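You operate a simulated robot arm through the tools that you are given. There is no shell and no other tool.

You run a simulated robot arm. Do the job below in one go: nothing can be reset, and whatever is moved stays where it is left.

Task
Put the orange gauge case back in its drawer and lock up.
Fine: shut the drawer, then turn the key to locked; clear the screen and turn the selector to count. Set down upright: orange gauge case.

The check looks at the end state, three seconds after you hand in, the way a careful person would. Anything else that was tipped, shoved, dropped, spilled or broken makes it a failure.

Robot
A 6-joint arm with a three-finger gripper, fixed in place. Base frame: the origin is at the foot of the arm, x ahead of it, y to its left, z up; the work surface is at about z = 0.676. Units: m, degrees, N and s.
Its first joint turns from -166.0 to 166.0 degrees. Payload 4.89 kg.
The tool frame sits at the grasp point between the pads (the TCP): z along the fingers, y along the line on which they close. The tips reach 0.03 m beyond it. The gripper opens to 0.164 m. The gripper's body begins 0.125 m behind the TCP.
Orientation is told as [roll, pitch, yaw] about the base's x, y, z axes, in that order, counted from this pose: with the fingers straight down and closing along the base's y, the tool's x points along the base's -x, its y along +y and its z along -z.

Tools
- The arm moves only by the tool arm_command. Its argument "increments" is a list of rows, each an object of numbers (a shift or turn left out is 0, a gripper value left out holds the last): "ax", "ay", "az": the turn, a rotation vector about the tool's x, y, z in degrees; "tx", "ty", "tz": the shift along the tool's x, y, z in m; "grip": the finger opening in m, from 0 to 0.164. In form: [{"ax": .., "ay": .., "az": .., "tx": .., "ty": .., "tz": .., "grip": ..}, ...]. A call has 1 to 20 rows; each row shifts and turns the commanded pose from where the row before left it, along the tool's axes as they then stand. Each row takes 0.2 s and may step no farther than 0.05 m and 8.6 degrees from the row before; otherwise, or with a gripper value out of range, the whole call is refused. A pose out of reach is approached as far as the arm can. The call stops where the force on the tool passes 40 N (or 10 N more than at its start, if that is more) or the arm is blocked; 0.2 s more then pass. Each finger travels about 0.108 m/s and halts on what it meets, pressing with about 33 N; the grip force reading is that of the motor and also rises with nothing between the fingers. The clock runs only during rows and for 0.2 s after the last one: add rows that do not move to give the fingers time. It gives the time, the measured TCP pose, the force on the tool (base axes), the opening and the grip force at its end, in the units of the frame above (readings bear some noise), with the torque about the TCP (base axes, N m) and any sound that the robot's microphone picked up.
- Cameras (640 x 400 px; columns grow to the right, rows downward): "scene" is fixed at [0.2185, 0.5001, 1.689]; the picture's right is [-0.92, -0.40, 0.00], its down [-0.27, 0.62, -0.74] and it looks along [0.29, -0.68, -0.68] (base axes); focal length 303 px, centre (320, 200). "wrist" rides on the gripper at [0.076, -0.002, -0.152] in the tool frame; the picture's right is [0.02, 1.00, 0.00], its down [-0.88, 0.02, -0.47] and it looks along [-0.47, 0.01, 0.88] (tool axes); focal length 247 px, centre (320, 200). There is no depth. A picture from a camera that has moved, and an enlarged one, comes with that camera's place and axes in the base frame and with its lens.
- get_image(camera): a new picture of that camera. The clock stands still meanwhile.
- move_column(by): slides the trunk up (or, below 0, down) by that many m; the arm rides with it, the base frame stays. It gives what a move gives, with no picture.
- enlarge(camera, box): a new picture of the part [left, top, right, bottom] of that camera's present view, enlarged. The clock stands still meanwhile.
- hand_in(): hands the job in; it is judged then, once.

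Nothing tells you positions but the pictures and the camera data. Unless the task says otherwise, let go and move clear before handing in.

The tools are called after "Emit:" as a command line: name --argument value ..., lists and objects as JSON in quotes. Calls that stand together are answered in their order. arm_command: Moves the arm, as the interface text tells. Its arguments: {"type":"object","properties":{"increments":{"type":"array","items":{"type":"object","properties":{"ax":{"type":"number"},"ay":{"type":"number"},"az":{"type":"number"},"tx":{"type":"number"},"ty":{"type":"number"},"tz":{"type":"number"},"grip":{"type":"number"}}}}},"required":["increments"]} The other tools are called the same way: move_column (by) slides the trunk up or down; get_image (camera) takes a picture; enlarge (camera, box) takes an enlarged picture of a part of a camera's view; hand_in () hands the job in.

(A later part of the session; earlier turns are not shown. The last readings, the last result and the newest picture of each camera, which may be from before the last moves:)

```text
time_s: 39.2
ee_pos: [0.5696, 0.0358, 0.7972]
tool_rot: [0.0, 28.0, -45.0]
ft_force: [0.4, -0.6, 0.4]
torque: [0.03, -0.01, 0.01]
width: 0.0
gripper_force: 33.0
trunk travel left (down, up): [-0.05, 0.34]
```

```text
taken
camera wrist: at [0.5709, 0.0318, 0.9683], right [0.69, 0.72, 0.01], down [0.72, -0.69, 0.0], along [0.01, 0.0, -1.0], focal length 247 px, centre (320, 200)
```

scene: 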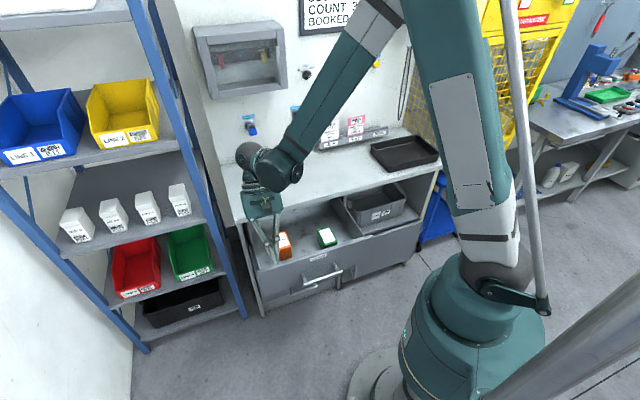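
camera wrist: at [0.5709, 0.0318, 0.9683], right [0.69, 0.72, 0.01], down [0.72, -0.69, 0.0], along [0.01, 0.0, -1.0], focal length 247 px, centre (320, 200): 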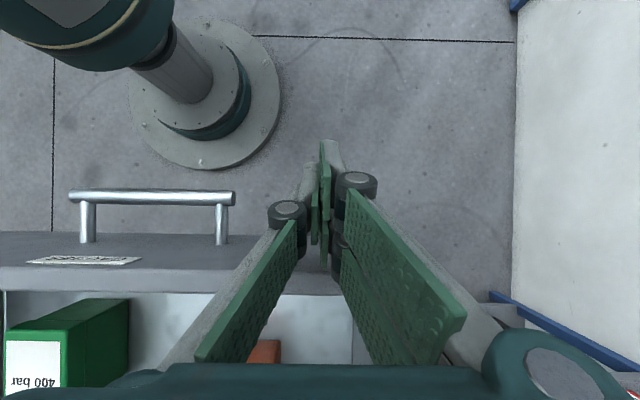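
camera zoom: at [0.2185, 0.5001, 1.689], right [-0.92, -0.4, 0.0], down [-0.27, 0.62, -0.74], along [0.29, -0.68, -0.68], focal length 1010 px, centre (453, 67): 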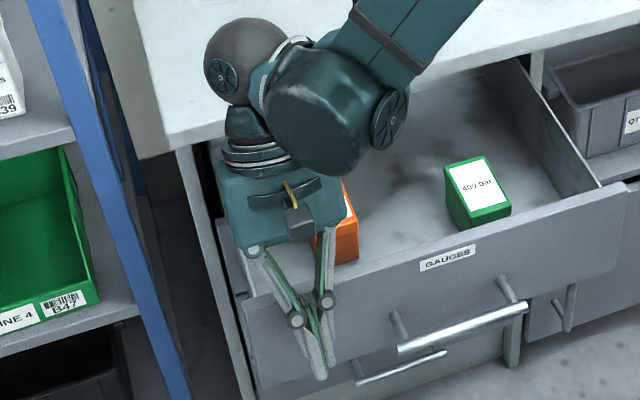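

The fingers are now overlapping the drawer front from outside at its left part, clear of the handle. I'm pushing inward gently at about 6 cm/s.

Emit:
arm_command --increments '[{"tx": -0.0053, "tz": -0.00282}, {"tx": -0.0053, "tz": -0.00282}, {"tx": -0.0053, "tz": -0.00282}, {"tx": -0.0053, "tz": -0.00282}, {"tx": -0.0053, "tz": -0.00282}, {"tx": -0.0053, "tz": -0.00282}, {"tx": -0.0053, "tz": -0.00282}, {"tx": -0.0053, "tz": -0.00282}, {"tx": -0.0053, "tz": -0.00282}, {"tx": -0.0053, "tz": -0.00282}]'

Emit:
enlarge --camera "scene" --box '[210, 180, 370, 300]'

```text
time_s: 41.5
ee_pos: [0.6115, -0.0067, 0.7958]
tool_rot: [0.0, 27.9, -45.1]
ft_force: [0.0, 1.0, 0.6]
torque: [-0.03, -0.04, 0.0]
width: 0.0
gripper_force: 33.3
trunk travel left (down, up): [-0.05, 0.34]
```

```text
3.33 times, centred on (290, 240) of scene
camera zoom: at [0.2185, 0.5001, 1.689], right [-0.92, -0.4, 0.0], down [-0.27, 0.62, -0.74], along [0.29, -0.68, -0.68], focal length 1010 px, centre (420, 67)
```

zoom: 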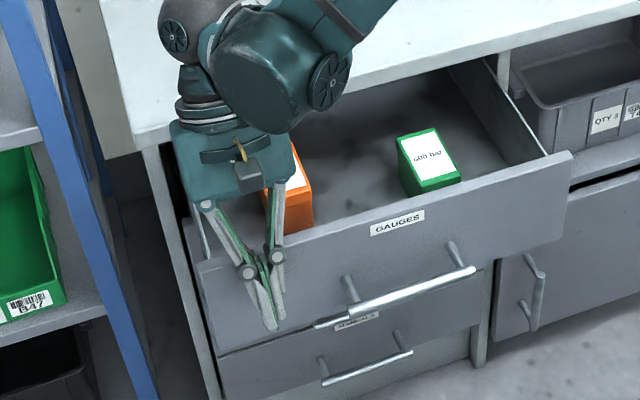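

The drawer is moving in easily, and a second drawer is showing below it. I'll keep pushing at the same pace.

Emit:
arm_command --increments '[{"tx": -0.0088, "tz": -0.0047}, {"tx": -0.0088, "tz": -0.0047}, {"tx": -0.0088, "tz": -0.0047}, {"tx": -0.0088, "tz": -0.0047}, {"tx": -0.0088, "tz": -0.0047}, {"tx": -0.0088, "tz": -0.0047}, {"tx": -0.0088, "tz": -0.0047}, {"tx": -0.0088, "tz": -0.0047}, {"tx": -0.0088, "tz": -0.0047}, {"tx": -0.0088, "tz": -0.0047}, {"tx": -0.0088, "tz": -0.0047}, {"tx": -0.0053, "tz": -0.00282}]'

Emit:
enlarge --camera "scene" --box '[210, 160, 390, 300]'

Emit:
get_image --camera "wrist"

```text
time_s: 44.0
ee_pos: [0.6945, -0.0878, 0.7967]
tool_rot: [0.0, 27.9, -45.0]
ft_force: [0.2, 0.4, 0.9]
torque: [-0.03, -0.01, 0.01]
width: 0.0001
gripper_force: 33.3
trunk travel left (down, up): [-0.05, 0.34]
```

```text
2.86 times, centred on (300, 230) of scene
camera zoom: at [0.2185, 0.5001, 1.689], right [-0.92, -0.4, 0.0], down [-0.27, 0.62, -0.74], along [0.29, -0.68, -0.68], focal length 866 px, centre (377, 114)
```

zoom: 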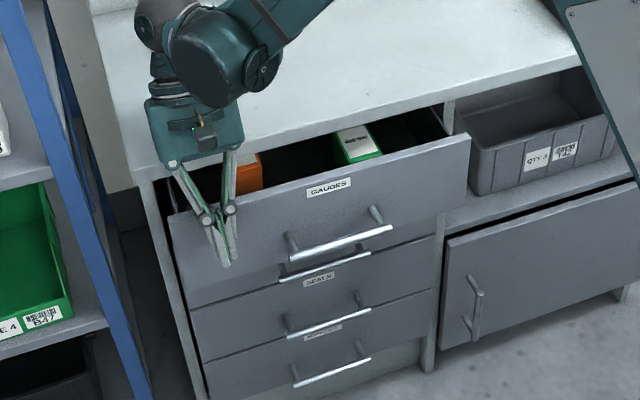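

```text
taken
camera wrist: at [0.6951, -0.0926, 0.9686], right [0.69, 0.72, 0.01], down [0.72, -0.69, 0.0], along [0.01, 0.0, -1.0], focal length 247 px, centre (320, 200)
```

wrist: 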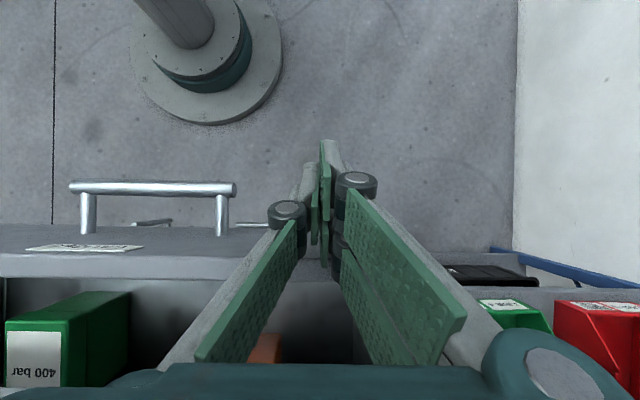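

The drawer is more than half closed and the path is free. I'm pushing further until the tilted fingers come near the bench edge, then I'll look again.

Emit:
arm_command --increments '[{"tx": -0.0053, "tz": -0.00282}, {"tx": -0.0088, "tz": -0.0047}, {"tx": -0.0088, "tz": -0.0047}, {"tx": -0.0088, "tz": -0.0047}, {"tx": -0.0088, "tz": -0.0047}, {"tx": -0.0053, "tz": -0.00282}, {"tx": -0.003, "tz": -0.0016}, {}]'

Emit:
enlarge --camera "scene" --box '[210, 140, 390, 280]'

Emit:
get_image --camera "wrist"

```text
time_s: 45.9
ee_pos: [0.7325, -0.1273, 0.7981]
tool_rot: [0.0, 27.9, -45.0]
ft_force: [-0.6, 0.1, -0.2]
torque: [-0.03, -0.03, 0.0]
width: 0.0
gripper_force: 32.5
trunk travel left (down, up): [-0.05, 0.34]
```

```text
2.86 times, centred on (300, 210) of scene
camera zoom: at [0.2185, 0.5001, 1.689], right [-0.92, -0.4, 0.0], down [-0.27, 0.62, -0.74], along [0.29, -0.68, -0.68], focal length 866 px, centre (377, 171)
```

zoom: 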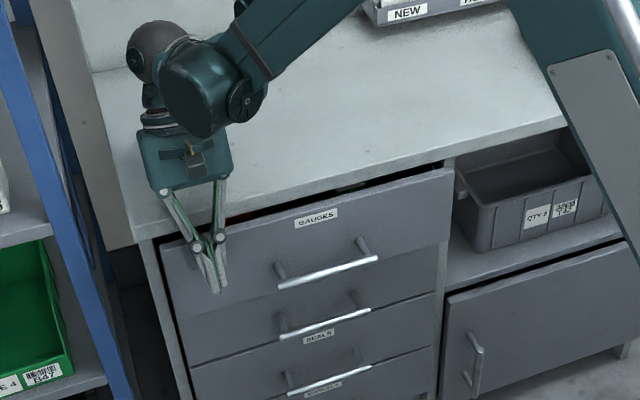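

```text
taken
camera wrist: at [0.7341, -0.132, 0.9685], right [0.69, 0.72, 0.01], down [0.72, -0.69, 0.0], along [0.01, 0.0, -1.0], focal length 247 px, centre (320, 200)
```

wrist: 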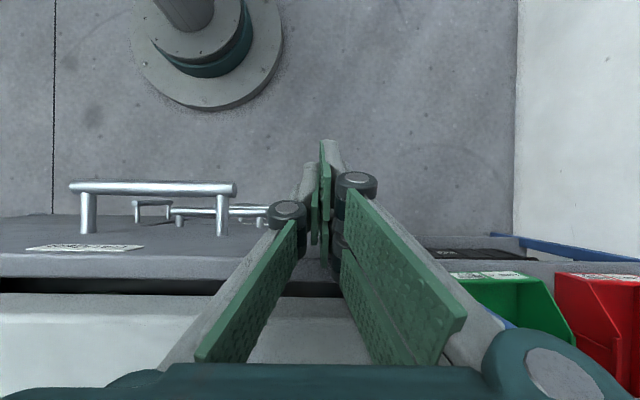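

The drawer front is about 2–3 cm from flush. I'm backing off, turning the tool upright and lowering the fingertips so they meet the face below the bench edge for the last push.

Emit:
arm_command --increments '[{"tx": 0.0088, "tz": 0.0047}, {"tx": 0.0088, "tz": 0.0047}, {"tx": 0.0044, "tz": 0.0023}, {"ay": -7}, {"ay": -7}, {"ay": -7}, {"ay": -7}, {}]'

Emit:
get_image --camera "wrist"

Emit:
enlarge --camera "scene" --box '[210, 140, 390, 280]'

```text
time_s: 47.6
ee_pos: [0.7147, -0.1102, 0.7976]
tool_rot: [0.0, -0.1, -45.0]
ft_force: [0.3, 0.0, 0.2]
torque: [0.03, 0.04, 0.01]
width: 0.0
gripper_force: 32.6
trunk travel left (down, up): [-0.05, 0.34]
```

```text
taken
camera wrist: at [0.6597, -0.0566, 0.9502], right [0.69, 0.72, 0.0], down [0.64, -0.61, 0.47], along [0.34, -0.33, -0.88], focal length 247 px, centre (320, 200)
```

wrist: 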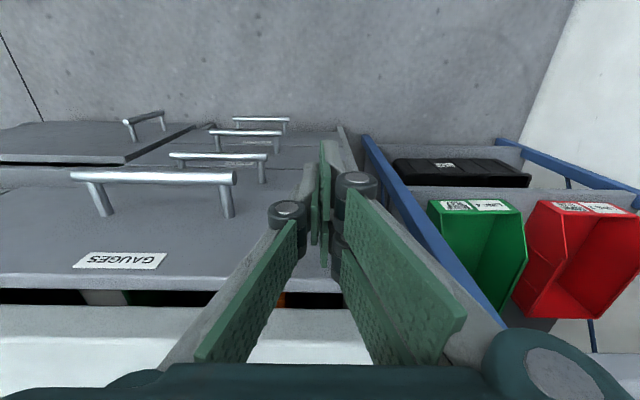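

```text
2.86 times, centred on (300, 210) of scene
camera zoom: at [0.2185, 0.5001, 1.689], right [-0.92, -0.4, 0.0], down [-0.27, 0.62, -0.74], along [0.29, -0.68, -0.68], focal length 866 px, centre (377, 171)
```

zoom: 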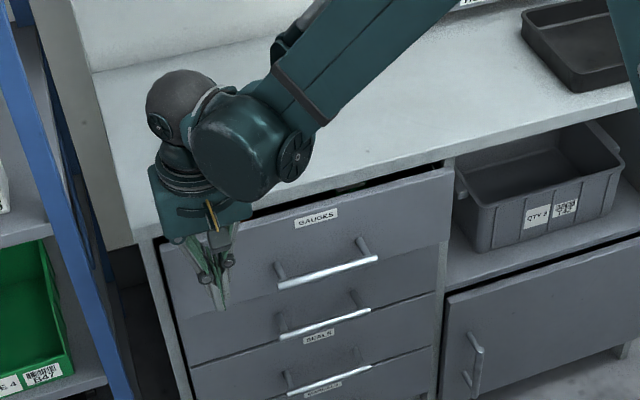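

The tool is upright with a clear gap to the drawer face. I'm lowering and pushing slowly until the drawer meets its stop.

Emit:
arm_command --increments '[{"tz": 0.015}, {"tz": 0.02}, {"tz": 0.012}, {"tx": -0.008}, {"tx": -0.008}, {"tx": -0.006}, {"tx": -0.006}, {"tx": -0.006}, {"tx": -0.005}, {"tx": -0.005}, {"tx": -0.005}, {}]'

Emit:
get_image --camera "wrist"

Emit:
enlarge --camera "scene" --box '[210, 140, 390, 280]'

```text
time_s: 50.2
ee_pos: [0.7499, -0.1438, 0.7513]
tool_rot: [0.0, 0.0, -44.9]
ft_force: [-0.3, 1.1, 0.7]
torque: [0.03, 0.02, -0.02]
width: 0.0002
gripper_force: 33.0
trunk travel left (down, up): [-0.05, 0.34]
```

```text
taken
camera wrist: at [0.694, -0.0916, 0.9032], right [0.69, 0.72, 0.0], down [0.64, -0.61, 0.47], along [0.34, -0.33, -0.88], focal length 247 px, centre (320, 200)
```

wrist: 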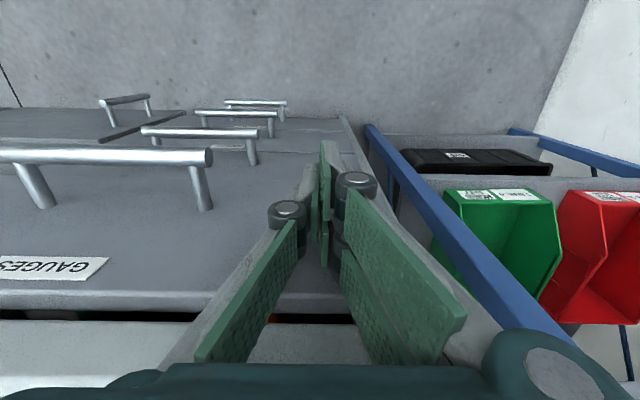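

```text
2.86 times, centred on (300, 210) of scene
camera zoom: at [0.2185, 0.5001, 1.689], right [-0.92, -0.4, 0.0], down [-0.27, 0.62, -0.74], along [0.29, -0.68, -0.68], focal length 866 px, centre (377, 171)
```

zoom: 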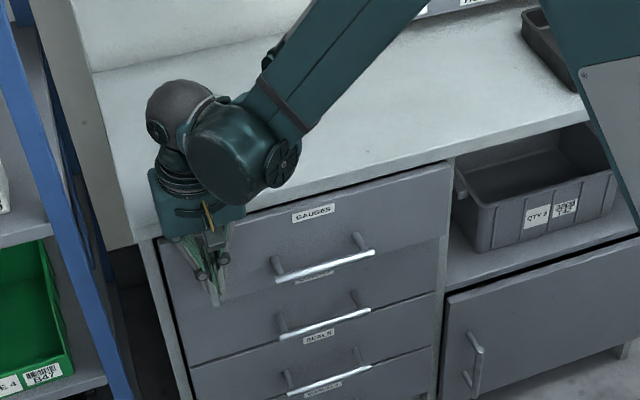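

The drawer moved further and only a thin gap remains, so I'm pushing on in small steps.

Emit:
arm_command --increments '[{"tx": -0.004}, {"tx": -0.004}, {"tx": -0.004}, {}]'

Emit:
get_image --camera "wrist"

Emit:
enlarge --camera "scene" --box '[210, 140, 390, 280]'

```text
time_s: 51.1
ee_pos: [0.7547, -0.15, 0.7497]
tool_rot: [0.0, 0.3, -44.7]
ft_force: [-7.9, 8.2, -0.9]
torque: [-1.04, -0.58, 0.31]
width: 0.0001
gripper_force: 33.2
trunk travel left (down, up): [-0.05, 0.34]
stopped in row 4: the force on the tool passed its limit at 45 N (the readings are from after the stop); the commanded pose is now the measured one
```

```text
taken
camera wrist: at [0.7001, -0.0977, 0.9028], right [0.69, 0.72, 0.0], down [0.64, -0.61, 0.47], along [0.34, -0.32, -0.88], focal length 247 px, centre (320, 200)
```

wrist: 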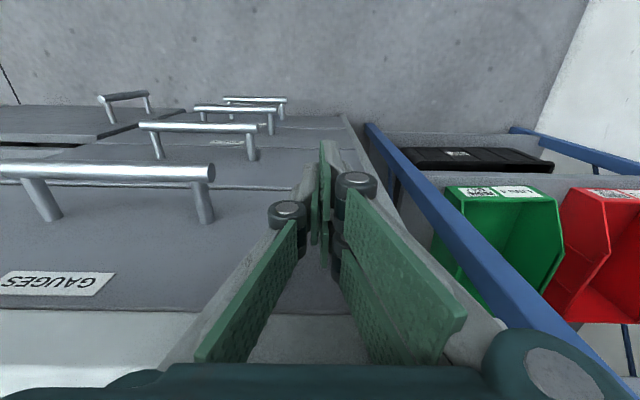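

```text
2.86 times, centred on (300, 210) of scene
camera zoom: at [0.2185, 0.5001, 1.689], right [-0.92, -0.4, 0.0], down [-0.27, 0.62, -0.74], along [0.29, -0.68, -0.68], focal length 866 px, centre (377, 171)
```

zoom: 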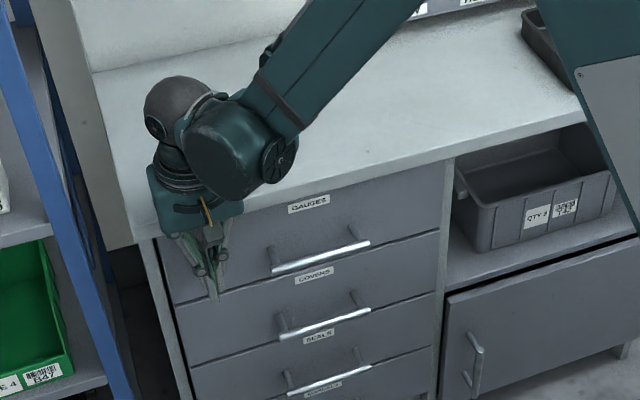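

The push stopped at 45 N with the drawer apparently flush with the ones below. I'm backing off to check it.

Emit:
arm_command --increments '[{"tx": 0.01}, {"tx": 0.025}, {"tx": 0.025}, {"tz": -0.03}, {"tz": -0.04}, {"tz": -0.04}, {"tz": -0.04}, {"tz": -0.04}, {"tz": -0.04}, {"tz": -0.04}, {}]'

Emit:
get_image --camera "wrist"

Emit:
enlarge --camera "scene" --box '[230, 160, 390, 280]'

Emit:
get_image --camera "scene"

```text
time_s: 53.5
ee_pos: [0.7139, -0.1082, 1.0208]
tool_rot: [0.0, 0.3, -44.8]
ft_force: [-0.3, 0.0, -0.2]
torque: [-0.03, 0.03, -0.02]
width: 0.0
gripper_force: 32.9
trunk travel left (down, up): [-0.05, 0.34]
```

```text
taken
camera wrist: at [0.6591, -0.0564, 1.1731], right [0.69, 0.72, 0.0], down [0.64, -0.61, 0.47], along [0.34, -0.32, -0.88], focal length 247 px, centre (320, 200)
```

wrist: 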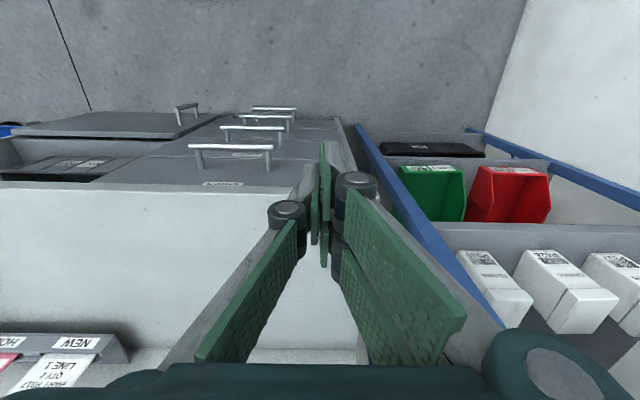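

```text
3.33 times, centred on (310, 220) of scene
camera zoom: at [0.2185, 0.5001, 1.689], right [-0.92, -0.4, 0.0], down [-0.27, 0.62, -0.74], along [0.29, -0.68, -0.68], focal length 1010 px, centre (353, 133)
```

zoom: 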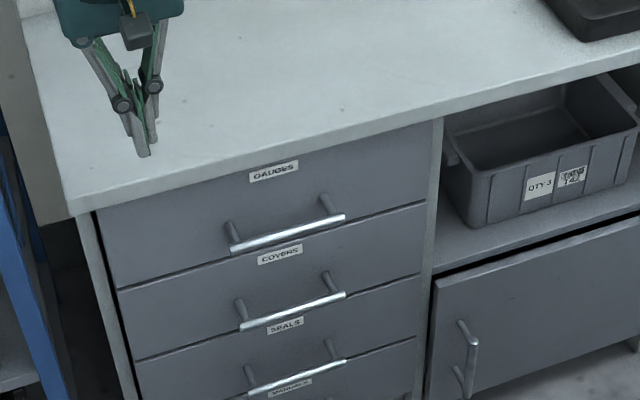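

```text
taken
```

scene: 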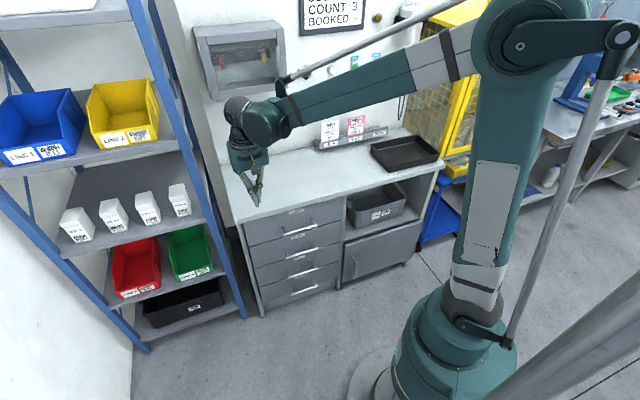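

All drawers are flush, so the GAUGES drawer is shut. Next I need a clear view of the wall controls, so I'll look at what's visible and then move the arm aside.

Emit:
enlarge --camera "scene" --box '[290, 0, 430, 100]'

Emit:
move_column --by 0.15

```text
4.00 times, centred on (360, 50) of scene
camera zoom: at [0.2185, 0.5001, 1.689], right [-0.92, -0.4, 0.0], down [-0.27, 0.62, -0.74], along [0.29, -0.68, -0.68], focal length 1212 px, centre (160, 800)
```

zoom: 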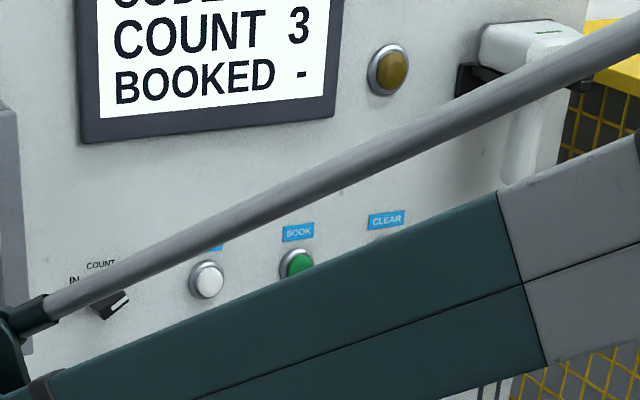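

```text
time_s: 55.3
ee_pos: [0.7142, -0.1092, 1.1707]
tool_rot: [0.0, 0.2, -44.9]
ft_force: [0.6, 0.7, 0.4]
torque: [-0.01, 0.01, 0.01]
width: 0.0
gripper_force: 33.6
trunk travel left (down, up): [-0.2, 0.19]
```

The drawer is done, so I'm moving to a viewing pose with the tool tilted toward the wall to survey the key, selector and buttons.

Emit:
arm_command --increments '[{"tx": -0.0283, "ty": -0.0254, "tz": -0.0114, "grip": 0.164}, {"tx": -0.0283, "ty": -0.0254, "tz": -0.0114}, {"tx": -0.0283, "ty": -0.0254, "tz": -0.0114}, {"tx": -0.0283, "ty": -0.0254, "tz": -0.0114}, {"tx": -0.0283, "ty": -0.0254, "tz": -0.0114}, {"tx": -0.0283, "ty": -0.0254, "tz": -0.0114}, {"tx": -0.0283, "ty": -0.0254, "tz": -0.0114}, {"ay": -7.5}, {"ay": -7.5}, {"ay": -7.5}, {"ay": -7.5}, {"ay": -7.5}, {"ay": -7.5}, {}]'

Emit:
get_image --camera "wrist"

Emit:
get_image --camera "scene"

```text
time_s: 58.3
ee_pos: [0.7279, -0.3744, 1.2492]
tool_rot: [0.0, -44.9, -44.9]
ft_force: [-0.8, 0.3, 0.7]
torque: [0.0, -0.03, 0.02]
width: 0.1639
gripper_force: 0.2
trunk travel left (down, up): [-0.2, 0.19]
```

```text
taken
camera wrist: at [0.6128, -0.2616, 1.3035], right [0.69, 0.72, -0.02], down [0.22, -0.19, 0.96], along [0.69, -0.67, -0.29], focal length 247 px, centre (320, 200)
```

wrist: 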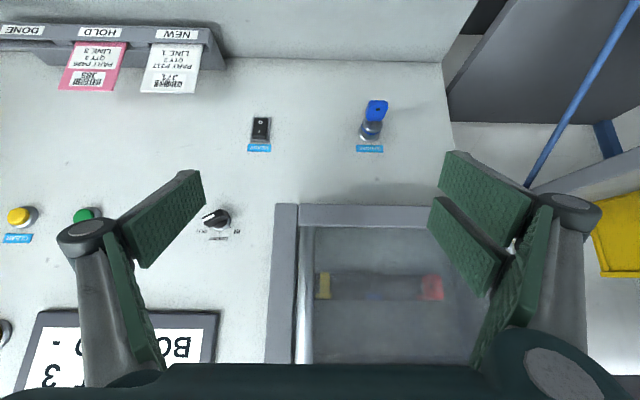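

```text
taken
```

scene: 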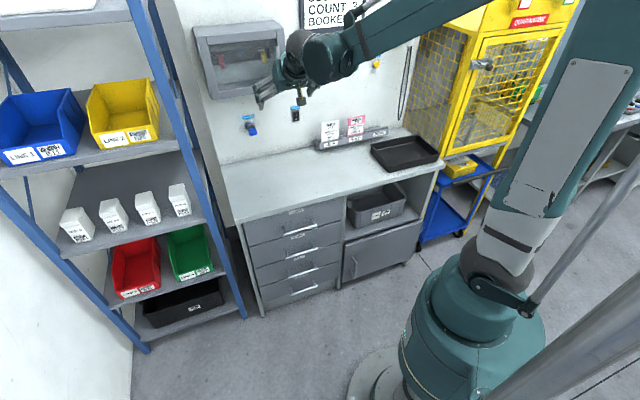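

Good view of the wall, upside-down in the wrist picture. I'll enlarge the key, the selector, the rocker switch and the CLEAR button.

Emit:
enlarge --camera "wrist" --box '[330, 80, 410, 160]'

Emit:
enlarge --camera "wrist" --box '[180, 190, 260, 250]'

Emit:
enlarge --camera "wrist" --box '[0, 180, 120, 260]'

Emit:
enlarge --camera "scene" --box '[220, 90, 320, 150]'

```text
5.00 times, centred on (370, 120) of wrist
camera zoom: at [0.6128, -0.2616, 1.3035], right [0.69, 0.72, -0.02], down [0.22, -0.19, 0.96], along [0.69, -0.67, -0.29], focal length 1235 px, centre (70, 600)
```

zoom: 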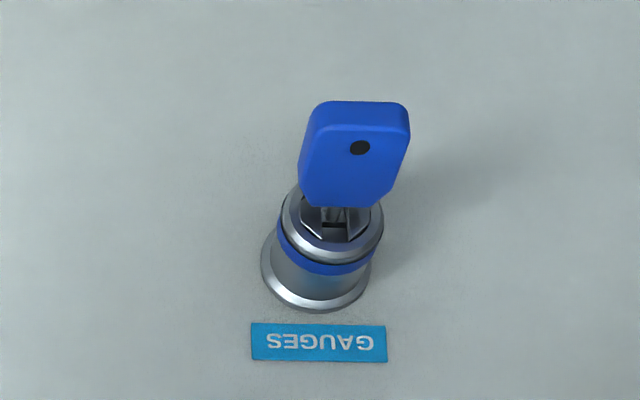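

```text
6.67 times, centred on (220, 220) of wrist
camera zoom: at [0.6128, -0.2616, 1.3035], right [0.69, 0.72, -0.02], down [0.22, -0.19, 0.96], along [0.69, -0.67, -0.29], focal length 1646 px, centre (987, 67)
```

zoom: 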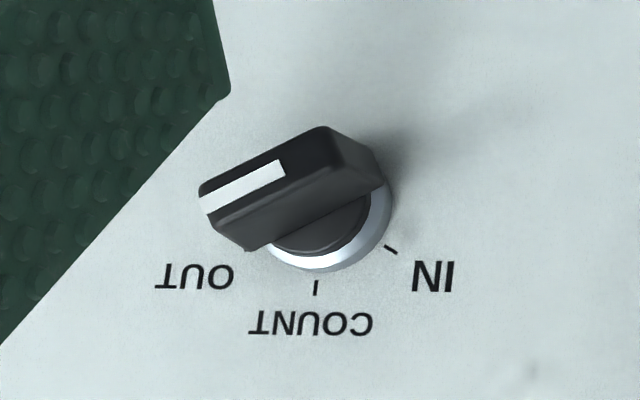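

```text
5.00 times, centred on (60, 220) of wrist
camera zoom: at [0.6128, -0.2616, 1.3035], right [0.69, 0.72, -0.02], down [0.22, -0.19, 0.96], along [0.69, -0.67, -0.29], focal length 1235 px, centre (1620, 100)
```

zoom: 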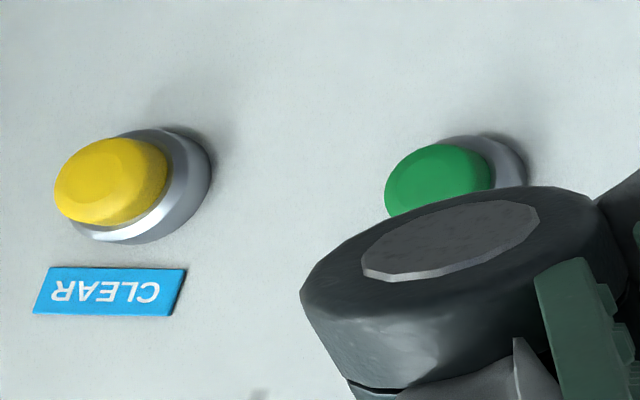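

```text
6.40 times, centred on (270, 120) of scene
camera zoom: at [0.2185, 0.5001, 1.689], right [-0.92, -0.4, 0.0], down [-0.27, 0.62, -0.74], along [0.29, -0.68, -0.68], focal length 1939 px, centre (640, 712)
```

zoom: 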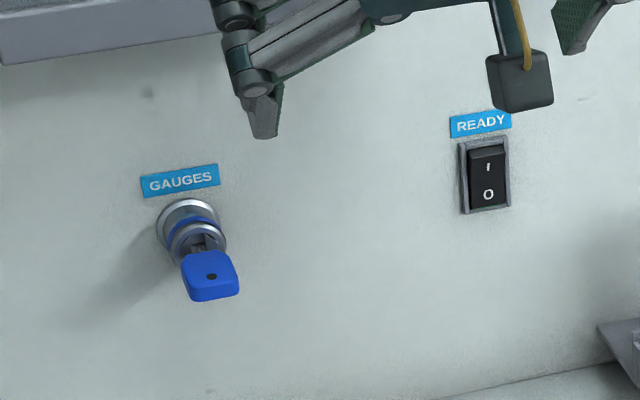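

I have the lock, selector and buttons located on the wall near m = 1.05 along the bench normal. I'll zoom in more on the lock to see its position marks and the key's present state, and read the screen.

Emit:
enlarge --camera "wrist" --box '[352, 95, 392, 155]'

Emit:
enlarge --camera "scene" --box '[237, 110, 267, 140]'

Emit:
enlarge --camera "wrist" --box '[0, 300, 220, 400]'

Emit:
enlarge --camera "wrist" --box '[240, 180, 460, 360]'

```text
6.67 times, centred on (372, 125) of wrist
camera zoom: at [0.6128, -0.2616, 1.3035], right [0.69, 0.72, -0.02], down [0.22, -0.19, 0.96], along [0.69, -0.67, -0.29], focal length 1646 px, centre (-27, 700)
```

zoom: 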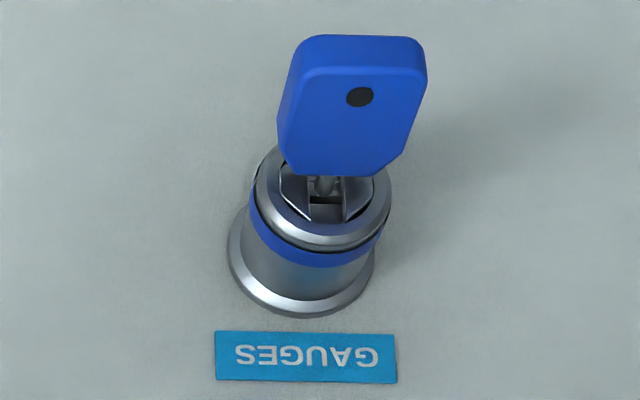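

```text
13.33 times, centred on (252, 125) of scene
camera zoom: at [0.2185, 0.5001, 1.689], right [-0.92, -0.4, 0.0], down [-0.27, 0.62, -0.74], along [0.29, -0.68, -0.68], focal length 4040 px, centre (1227, 1200)
```

zoom: 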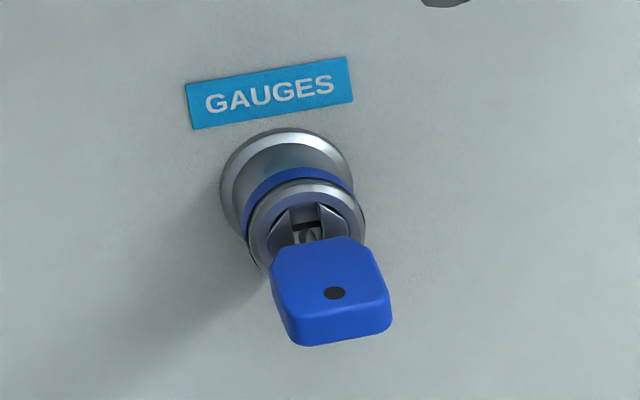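

```text
2.91 times, centred on (110, 350) of wrist
camera zoom: at [0.6128, -0.2616, 1.3035], right [0.69, 0.72, -0.02], down [0.22, -0.19, 0.96], along [0.69, -0.67, -0.29], focal length 718 px, centre (931, -236)
```

zoom: 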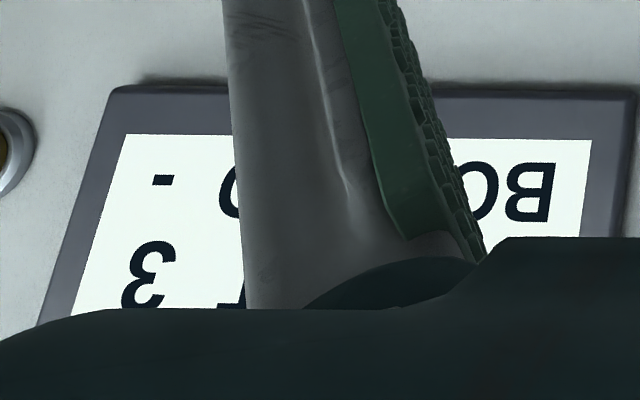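

```text
2.22 times, centred on (350, 270) of wrist
camera zoom: at [0.6128, -0.2616, 1.3035], right [0.69, 0.72, -0.02], down [0.22, -0.19, 0.96], along [0.69, -0.67, -0.29], focal length 549 px, centre (253, 44)
```

zoom: 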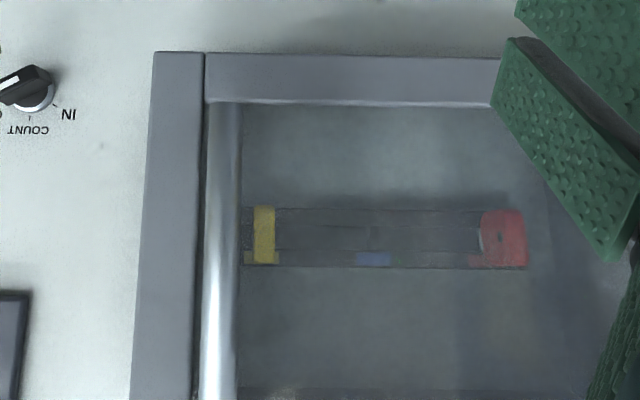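

The lock carries no written marks. The key's bow lies horizontal, standing out about 5–10 cm from the wall at u≈0.347, z≈1.033. I'm going to a pre-grasp pose in front of it with the tool horizontal.

Emit:
arm_command --increments '[{"tx": 0.0135, "ty": 0.01617, "tz": 0.03715, "grip": 0.08}, {"tx": 0.0135, "ty": 0.01617, "tz": 0.03715}, {"tx": 0.0135, "ty": 0.01617, "tz": 0.03715}, {"tx": 0.0135, "ty": 0.01617, "tz": 0.03715}, {"tx": 0.0135, "ty": 0.01617, "tz": 0.03715}, {"tx": 0.0135, "ty": 0.01617, "tz": 0.03715}, {"ay": -7.5}, {"ay": -7.5}, {"ay": -7.5}, {"ay": -7.5}, {"ay": -7.5}, {"ay": -7.5}, {}]'

Emit:
get_image --camera "wrist"

Emit:
get_image --camera "scene"

```text
time_s: 61.1
ee_pos: [0.8687, -0.3757, 1.032]
tool_rot: [-6.7, -89.9, -38.2]
ft_force: [0.3, 0.5, 0.3]
torque: [-0.02, -0.02, -0.03]
width: 0.0798
gripper_force: 0.1
trunk travel left (down, up): [-0.2, 0.19]
```

```text
taken
camera wrist: at [0.7594, -0.2701, 0.9577], right [0.71, 0.71, -0.02], down [-0.32, 0.35, 0.88], along [0.63, -0.62, 0.47], focal length 247 px, centre (320, 200)
```

wrist: 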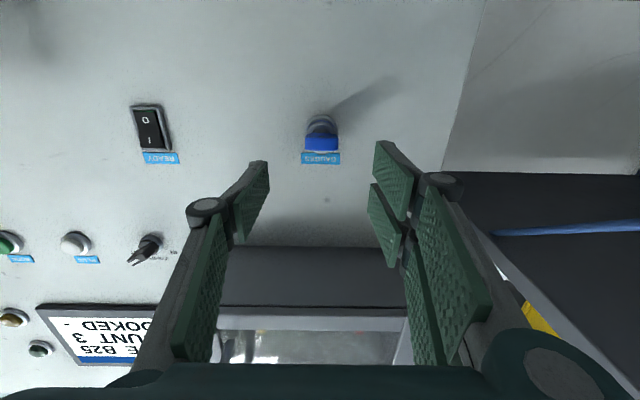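

```text
taken
```

scene: 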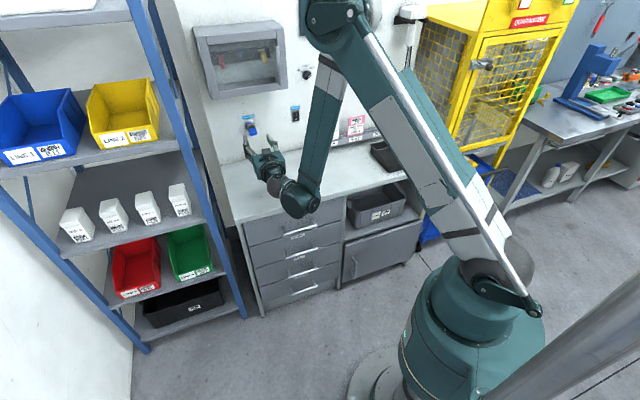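

The tool is horizontal in front of the key and the camera now looks from below. I'll zoom in to check the key's height and centring before rolling the fingers.

Emit:
enlarge --camera "wrist" --box '[290, 100, 350, 170]'

Emit:
enlarge --camera "scene" --box '[230, 100, 290, 160]'

```text
5.71 times, centred on (320, 135) of wrist
camera zoom: at [0.7594, -0.2701, 0.9577], right [0.71, 0.71, -0.02], down [-0.32, 0.35, 0.88], along [0.63, -0.62, 0.47], focal length 1411 px, centre (320, 571)
```

zoom: 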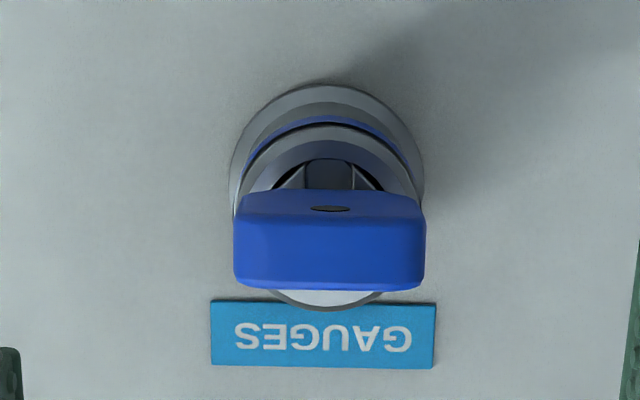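

```text
6.67 times, centred on (260, 130) of scene
camera zoom: at [0.2185, 0.5001, 1.689], right [-0.92, -0.4, 0.0], down [-0.27, 0.62, -0.74], along [0.29, -0.68, -0.68], focal length 2020 px, centre (720, 667)
```

zoom: 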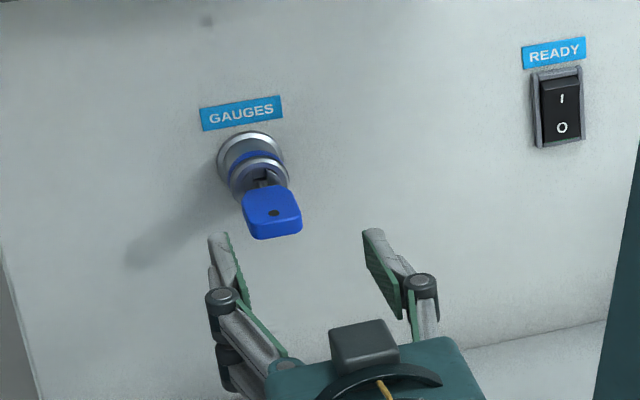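

By cross-checking the views I put the key bow at u≈0.3485, z≈1.024, with its outer end near m≈0.965. I'm lowering 8 mm and rolling the fingers 90° so they can close above and below the flat bow.

Emit:
arm_command --increments '[{"tx": 0.008}, {"az": -7.5}, {"az": -7.5}, {"az": -7.5}, {"az": -7.5}, {"az": -7.5}, {"az": -7.5}, {"az": -7.5}, {"az": -7.5}, {"az": -7.5}, {"az": -7.5}, {"az": -7.5}, {"az": -7.5}, {}]'

Emit:
get_image --camera "wrist"

Emit:
enlarge --camera "scene" --box '[220, 90, 320, 170]'

```text
time_s: 64.1
ee_pos: [0.8726, -0.3775, 1.0297]
tool_rot: [-89.8, 0.0, 45.0]
ft_force: [0.5, 0.2, 0.0]
torque: [0.03, -0.03, 0.01]
width: 0.08
gripper_force: 0.0
out of reach, approached as far as the arm can: row 1
trunk travel left (down, up): [-0.2, 0.19]
```

```text
taken
camera wrist: at [0.7103, -0.324, 1.0323], right [-0.02, -0.01, -1.0], down [0.29, 0.96, -0.02], along [0.96, -0.29, -0.01], focal length 247 px, centre (320, 200)
```

wrist: 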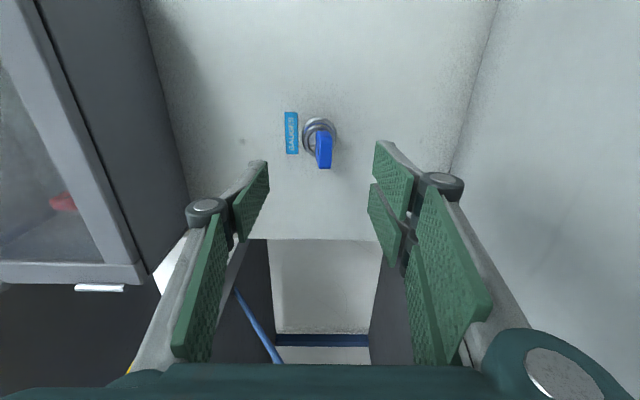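

```text
5.00 times, centred on (270, 130) of scene
camera zoom: at [0.2185, 0.5001, 1.689], right [-0.92, -0.4, 0.0], down [-0.27, 0.62, -0.74], along [0.29, -0.68, -0.68], focal length 1515 px, centre (570, 550)
```

zoom: 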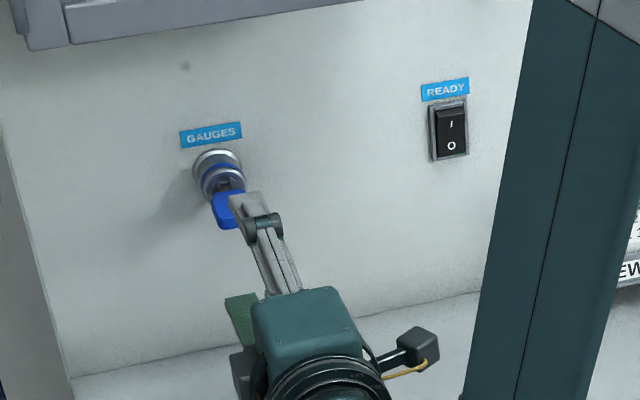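

Arm stayed about 3–5 mm above the wanted height. In the wrist view, image right is now world down, so I'll zoom in to measure the bow's height directly.

Emit:
enlarge --camera "wrist" --box '[280, 100, 360, 180]'

```text
5.00 times, centred on (320, 140) of wrist
camera zoom: at [0.7103, -0.324, 1.0323], right [-0.02, -0.01, -1.0], down [0.29, 0.96, -0.02], along [0.96, -0.29, -0.01], focal length 1235 px, centre (320, 500)
```

zoom: 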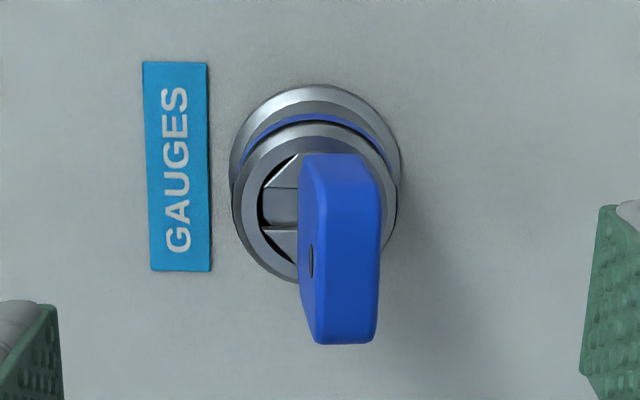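

The bow is a plate about 12 mm thick centred at z≈1.0245, roughly 6 mm below the lock axis, so I'll use a slightly loose grip as a wrench. I'm moving in until the fingers straddle the bow, stopping short of the lock face.

Emit:
arm_command --increments '[{"tz": 0.02}, {"tz": 0.02}, {"ty": 0.005, "tz": 0.02}, {"tz": 0.015}, {}]'

Emit:
enlarge --camera "wrist" --box '[200, 60, 440, 260]'

Emit:
enlarge --camera "scene" --box '[230, 100, 290, 150]'

```text
time_s: 65.3
ee_pos: [0.9259, -0.4296, 1.0236]
tool_rot: [-89.8, 0.0, 45.0]
ft_force: [-0.1, -0.2, 0.3]
torque: [0.04, -0.04, 0.0]
width: 0.08
gripper_force: 0.0
trunk travel left (down, up): [-0.2, 0.19]
```

```text
2.00 times, centred on (320, 160) of wrist
camera zoom: at [0.7638, -0.377, 1.0263], right [-0.02, -0.01, -1.0], down [0.29, 0.96, -0.02], along [0.96, -0.29, -0.01], focal length 494 px, centre (320, 280)
```

zoom: 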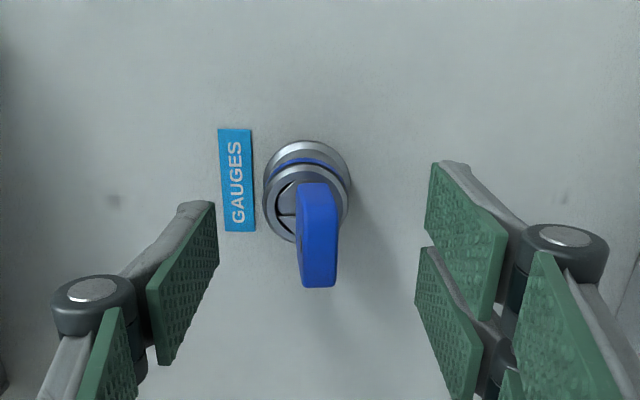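

```text
8.00 times, centred on (260, 125) of scene
camera zoom: at [0.2185, 0.5001, 1.689], right [-0.92, -0.4, 0.0], down [-0.27, 0.62, -0.74], along [0.29, -0.68, -0.68], focal length 2424 px, centre (800, 800)
```

zoom: 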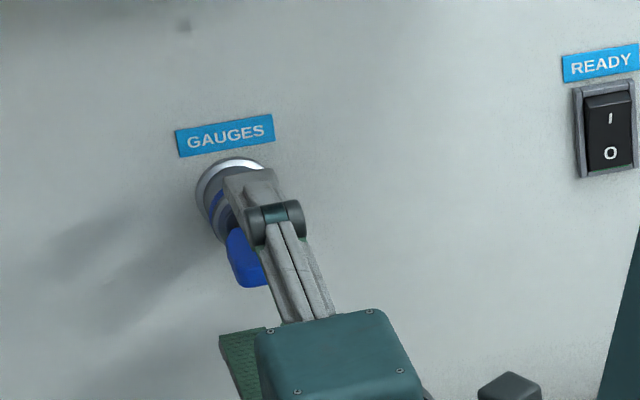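

The fingers straddle the bow well, and I measure the lock axis at u≈0.347, z≈1.030. I'm shifting 4 mm to the axis, moving in the last bit and closing loosely to about 16 mm.

Emit:
arm_command --increments '[{"tx": 0.004, "ty": -0.001}, {"tz": 0.0075}, {"tz": 0.007}, {"grip": 0.05}, {"grip": 0.03}, {"grip": 0.02}, {"grip": 0.017}, {}, {}]'

Emit:
enlarge --camera "wrist" --box '[220, 60, 420, 220]'

Emit:
enlarge --camera "scene" --box '[230, 100, 290, 150]'

```text
time_s: 67.3
ee_pos: [0.9327, -0.4428, 1.0244]
tool_rot: [-89.8, 0.1, 45.1]
ft_force: [-0.5, -0.5, 0.6]
torque: [-0.02, 0.0, 0.0]
width: 0.0172
gripper_force: 0.9
trunk travel left (down, up): [-0.2, 0.19]
```

```text
2.50 times, centred on (320, 140) of wrist
camera zoom: at [0.7711, -0.39, 1.0273], right [-0.02, -0.01, -1.0], down [0.29, 0.96, -0.02], along [0.96, -0.29, -0.01], focal length 617 px, centre (320, 350)
```

zoom: 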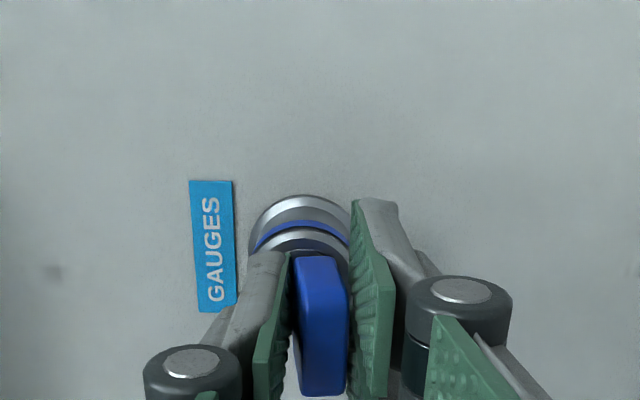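

```text
8.00 times, centred on (260, 125) of scene
camera zoom: at [0.2185, 0.5001, 1.689], right [-0.92, -0.4, 0.0], down [-0.27, 0.62, -0.74], along [0.29, -0.68, -0.68], focal length 2424 px, centre (800, 800)
```

zoom: 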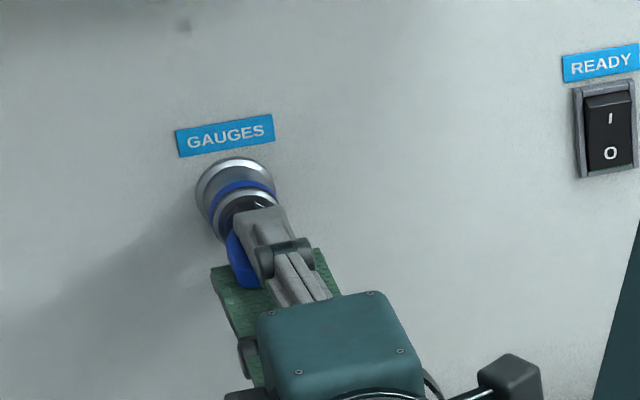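

The bow is between the pads with a little play on both sides. I'm testing a small clockwise turn and watching the torque and the key.

Emit:
arm_command --increments '[{"az": 6, "tx": -0.0006}, {"az": 6, "tx": -0.0006}, {"az": 6, "tx": -0.0006}, {"az": 6, "tx": -0.0006}, {}]'

Emit:
enlarge --camera "wrist" --box '[220, 60, 420, 220]'

Emit:
enlarge --camera "scene" --box '[230, 100, 290, 150]'

```text
time_s: 68.5
ee_pos: [0.9326, -0.4403, 1.0253]
tool_rot: [-89.8, -24.0, 44.9]
ft_force: [-10.5, -6.3, 15.1]
torque: [-0.71, -0.33, -0.66]
width: 0.0225
gripper_force: 16.9
trunk travel left (down, up): [-0.2, 0.19]
```

```text
2.50 times, centred on (320, 140) of wrist
camera zoom: at [0.7758, -0.3839, 0.9967], right [0.27, 0.28, -0.92], down [0.24, 0.91, 0.34], along [0.93, -0.31, 0.18], focal length 617 px, centre (320, 350)
```

zoom: 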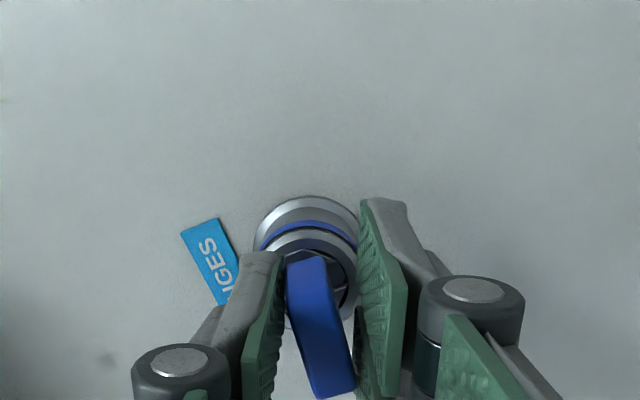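

```text
8.00 times, centred on (260, 125) of scene
camera zoom: at [0.2185, 0.5001, 1.689], right [-0.92, -0.4, 0.0], down [-0.27, 0.62, -0.74], along [0.29, -0.68, -0.68], focal length 2424 px, centre (800, 800)
```

zoom: 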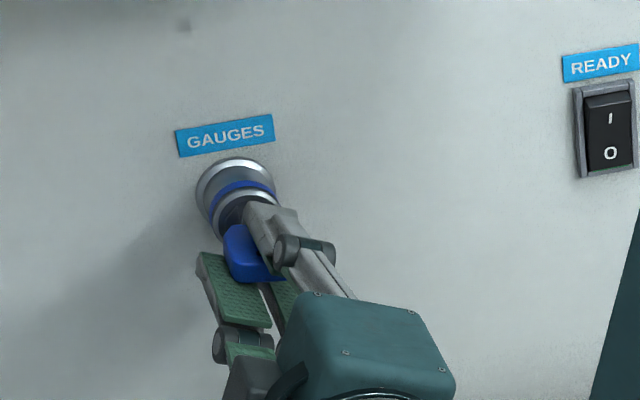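

The fingers were forced apart and the key hardly moved, so clockwise looks blocked. I'm returning to neutral and testing the counter-clockwise direction.

Emit:
arm_command --increments '[{"az": -6, "tx": 0.0006}, {"az": -6, "tx": 0.0006}, {"az": -6, "tx": 0.0006}, {"az": -6, "tx": 0.0006}, {}]'

Emit:
enlarge --camera "wrist" --box '[220, 60, 420, 220]'

Emit:
arm_command --increments '[{"az": -6, "tx": 0.0006}, {"az": -6, "tx": 0.0006}, {"az": -6, "tx": 0.0006}, {}]'

Emit:
enlarge --camera "wrist" --box '[220, 60, 420, 220]'

Emit:
enlarge --camera "scene" --box '[230, 100, 290, 150]'

```text
time_s: 69.7
ee_pos: [0.933, -0.4432, 1.0247]
tool_rot: [-89.9, 0.1, 45.0]
ft_force: [0.6, 1.0, 1.4]
torque: [-0.05, -0.05, 0.03]
width: 0.0178
gripper_force: 0.6
trunk travel left (down, up): [-0.2, 0.19]
```

```text
2.50 times, centred on (320, 140) of wrist
camera zoom: at [0.771, -0.3898, 1.0271], right [-0.02, -0.01, -1.0], down [0.29, 0.96, -0.02], along [0.96, -0.29, -0.01], focal length 617 px, centre (320, 350)
```

zoom: 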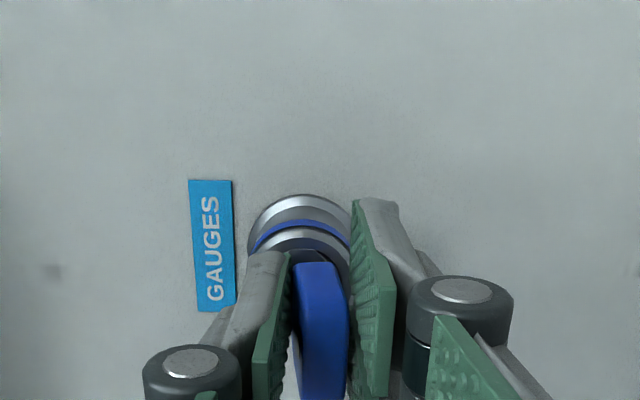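

```text
time_s: 70.7
ee_pos: [0.9324, -0.4443, 1.0239]
tool_rot: [-89.7, 18.1, 45.2]
ft_force: [-0.2, 1.9, 2.8]
torque: [-0.04, -0.08, 0.06]
width: 0.0184
gripper_force: 1.5
trunk travel left (down, up): [-0.2, 0.19]
```

```text
2.50 times, centred on (320, 140) of wrist
camera zoom: at [0.7729, -0.3879, 1.0513], right [-0.24, -0.23, -0.94], down [0.25, 0.92, -0.29], along [0.94, -0.3, -0.16], focal length 617 px, centre (320, 350)
```

zoom: 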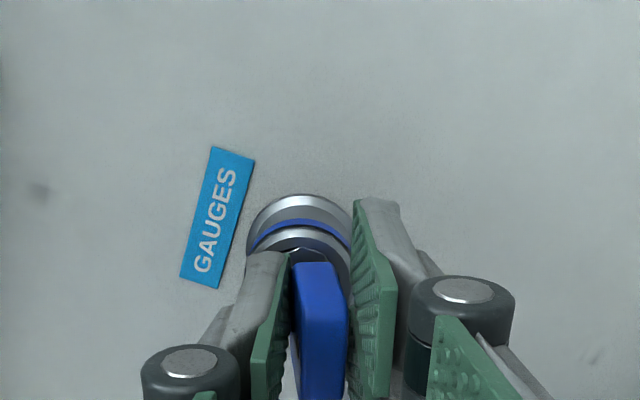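

```text
8.00 times, centred on (260, 125) of scene
camera zoom: at [0.2185, 0.5001, 1.689], right [-0.92, -0.4, 0.0], down [-0.27, 0.62, -0.74], along [0.29, -0.68, -0.68], focal length 2424 px, centre (800, 800)
```

zoom: 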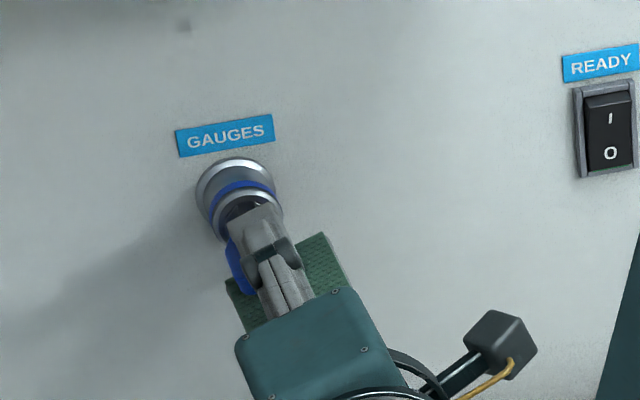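

Counter-clockwise the key follows the fingers freely. I'm continuing that way in stages.

Emit:
arm_command --increments '[{"az": -6, "tx": 0.0006}, {"az": -6, "tx": 0.0006}, {"az": -6, "tx": 0.0006}, {"az": -6, "tx": 0.0006}, {"az": -6, "tx": 0.0006}, {"az": -6, "tx": 0.0006}, {}]'

Emit:
enlarge --camera "wrist" --box '[220, 60, 420, 220]'

Emit:
enlarge --camera "scene" --box '[230, 100, 290, 150]'

```text
time_s: 72.3
ee_pos: [0.929, -0.4447, 1.0269]
tool_rot: [-89.7, 54.1, 45.4]
ft_force: [2.7, 5.0, 6.4]
torque: [-0.1, -0.16, 0.16]
width: 0.0203
gripper_force: 4.4
trunk travel left (down, up): [-0.2, 0.19]
```

```text
2.50 times, centred on (320, 140) of wrist
camera zoom: at [0.7908, -0.3696, 1.0908], right [-0.58, -0.58, -0.57], down [0.02, 0.69, -0.72], along [0.81, -0.43, -0.39], focal length 617 px, centre (320, 350)
```

zoom: 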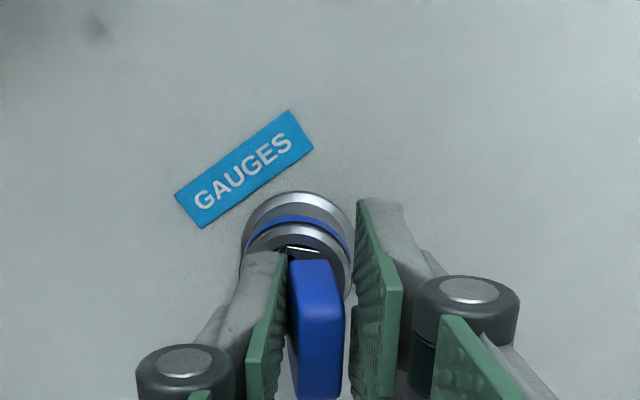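

```text
8.00 times, centred on (260, 125) of scene
camera zoom: at [0.2185, 0.5001, 1.689], right [-0.92, -0.4, 0.0], down [-0.27, 0.62, -0.74], along [0.29, -0.68, -0.68], focal length 2424 px, centre (800, 800)
```

zoom: 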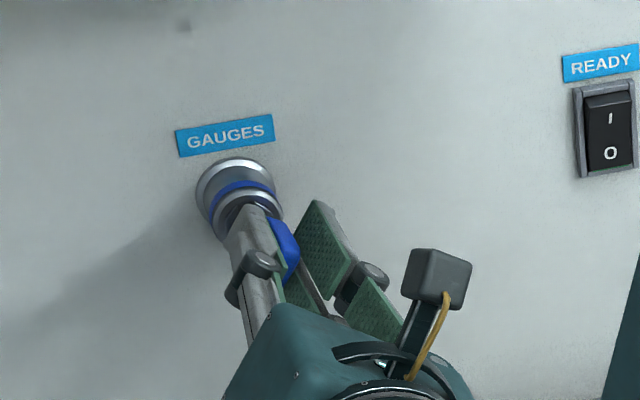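

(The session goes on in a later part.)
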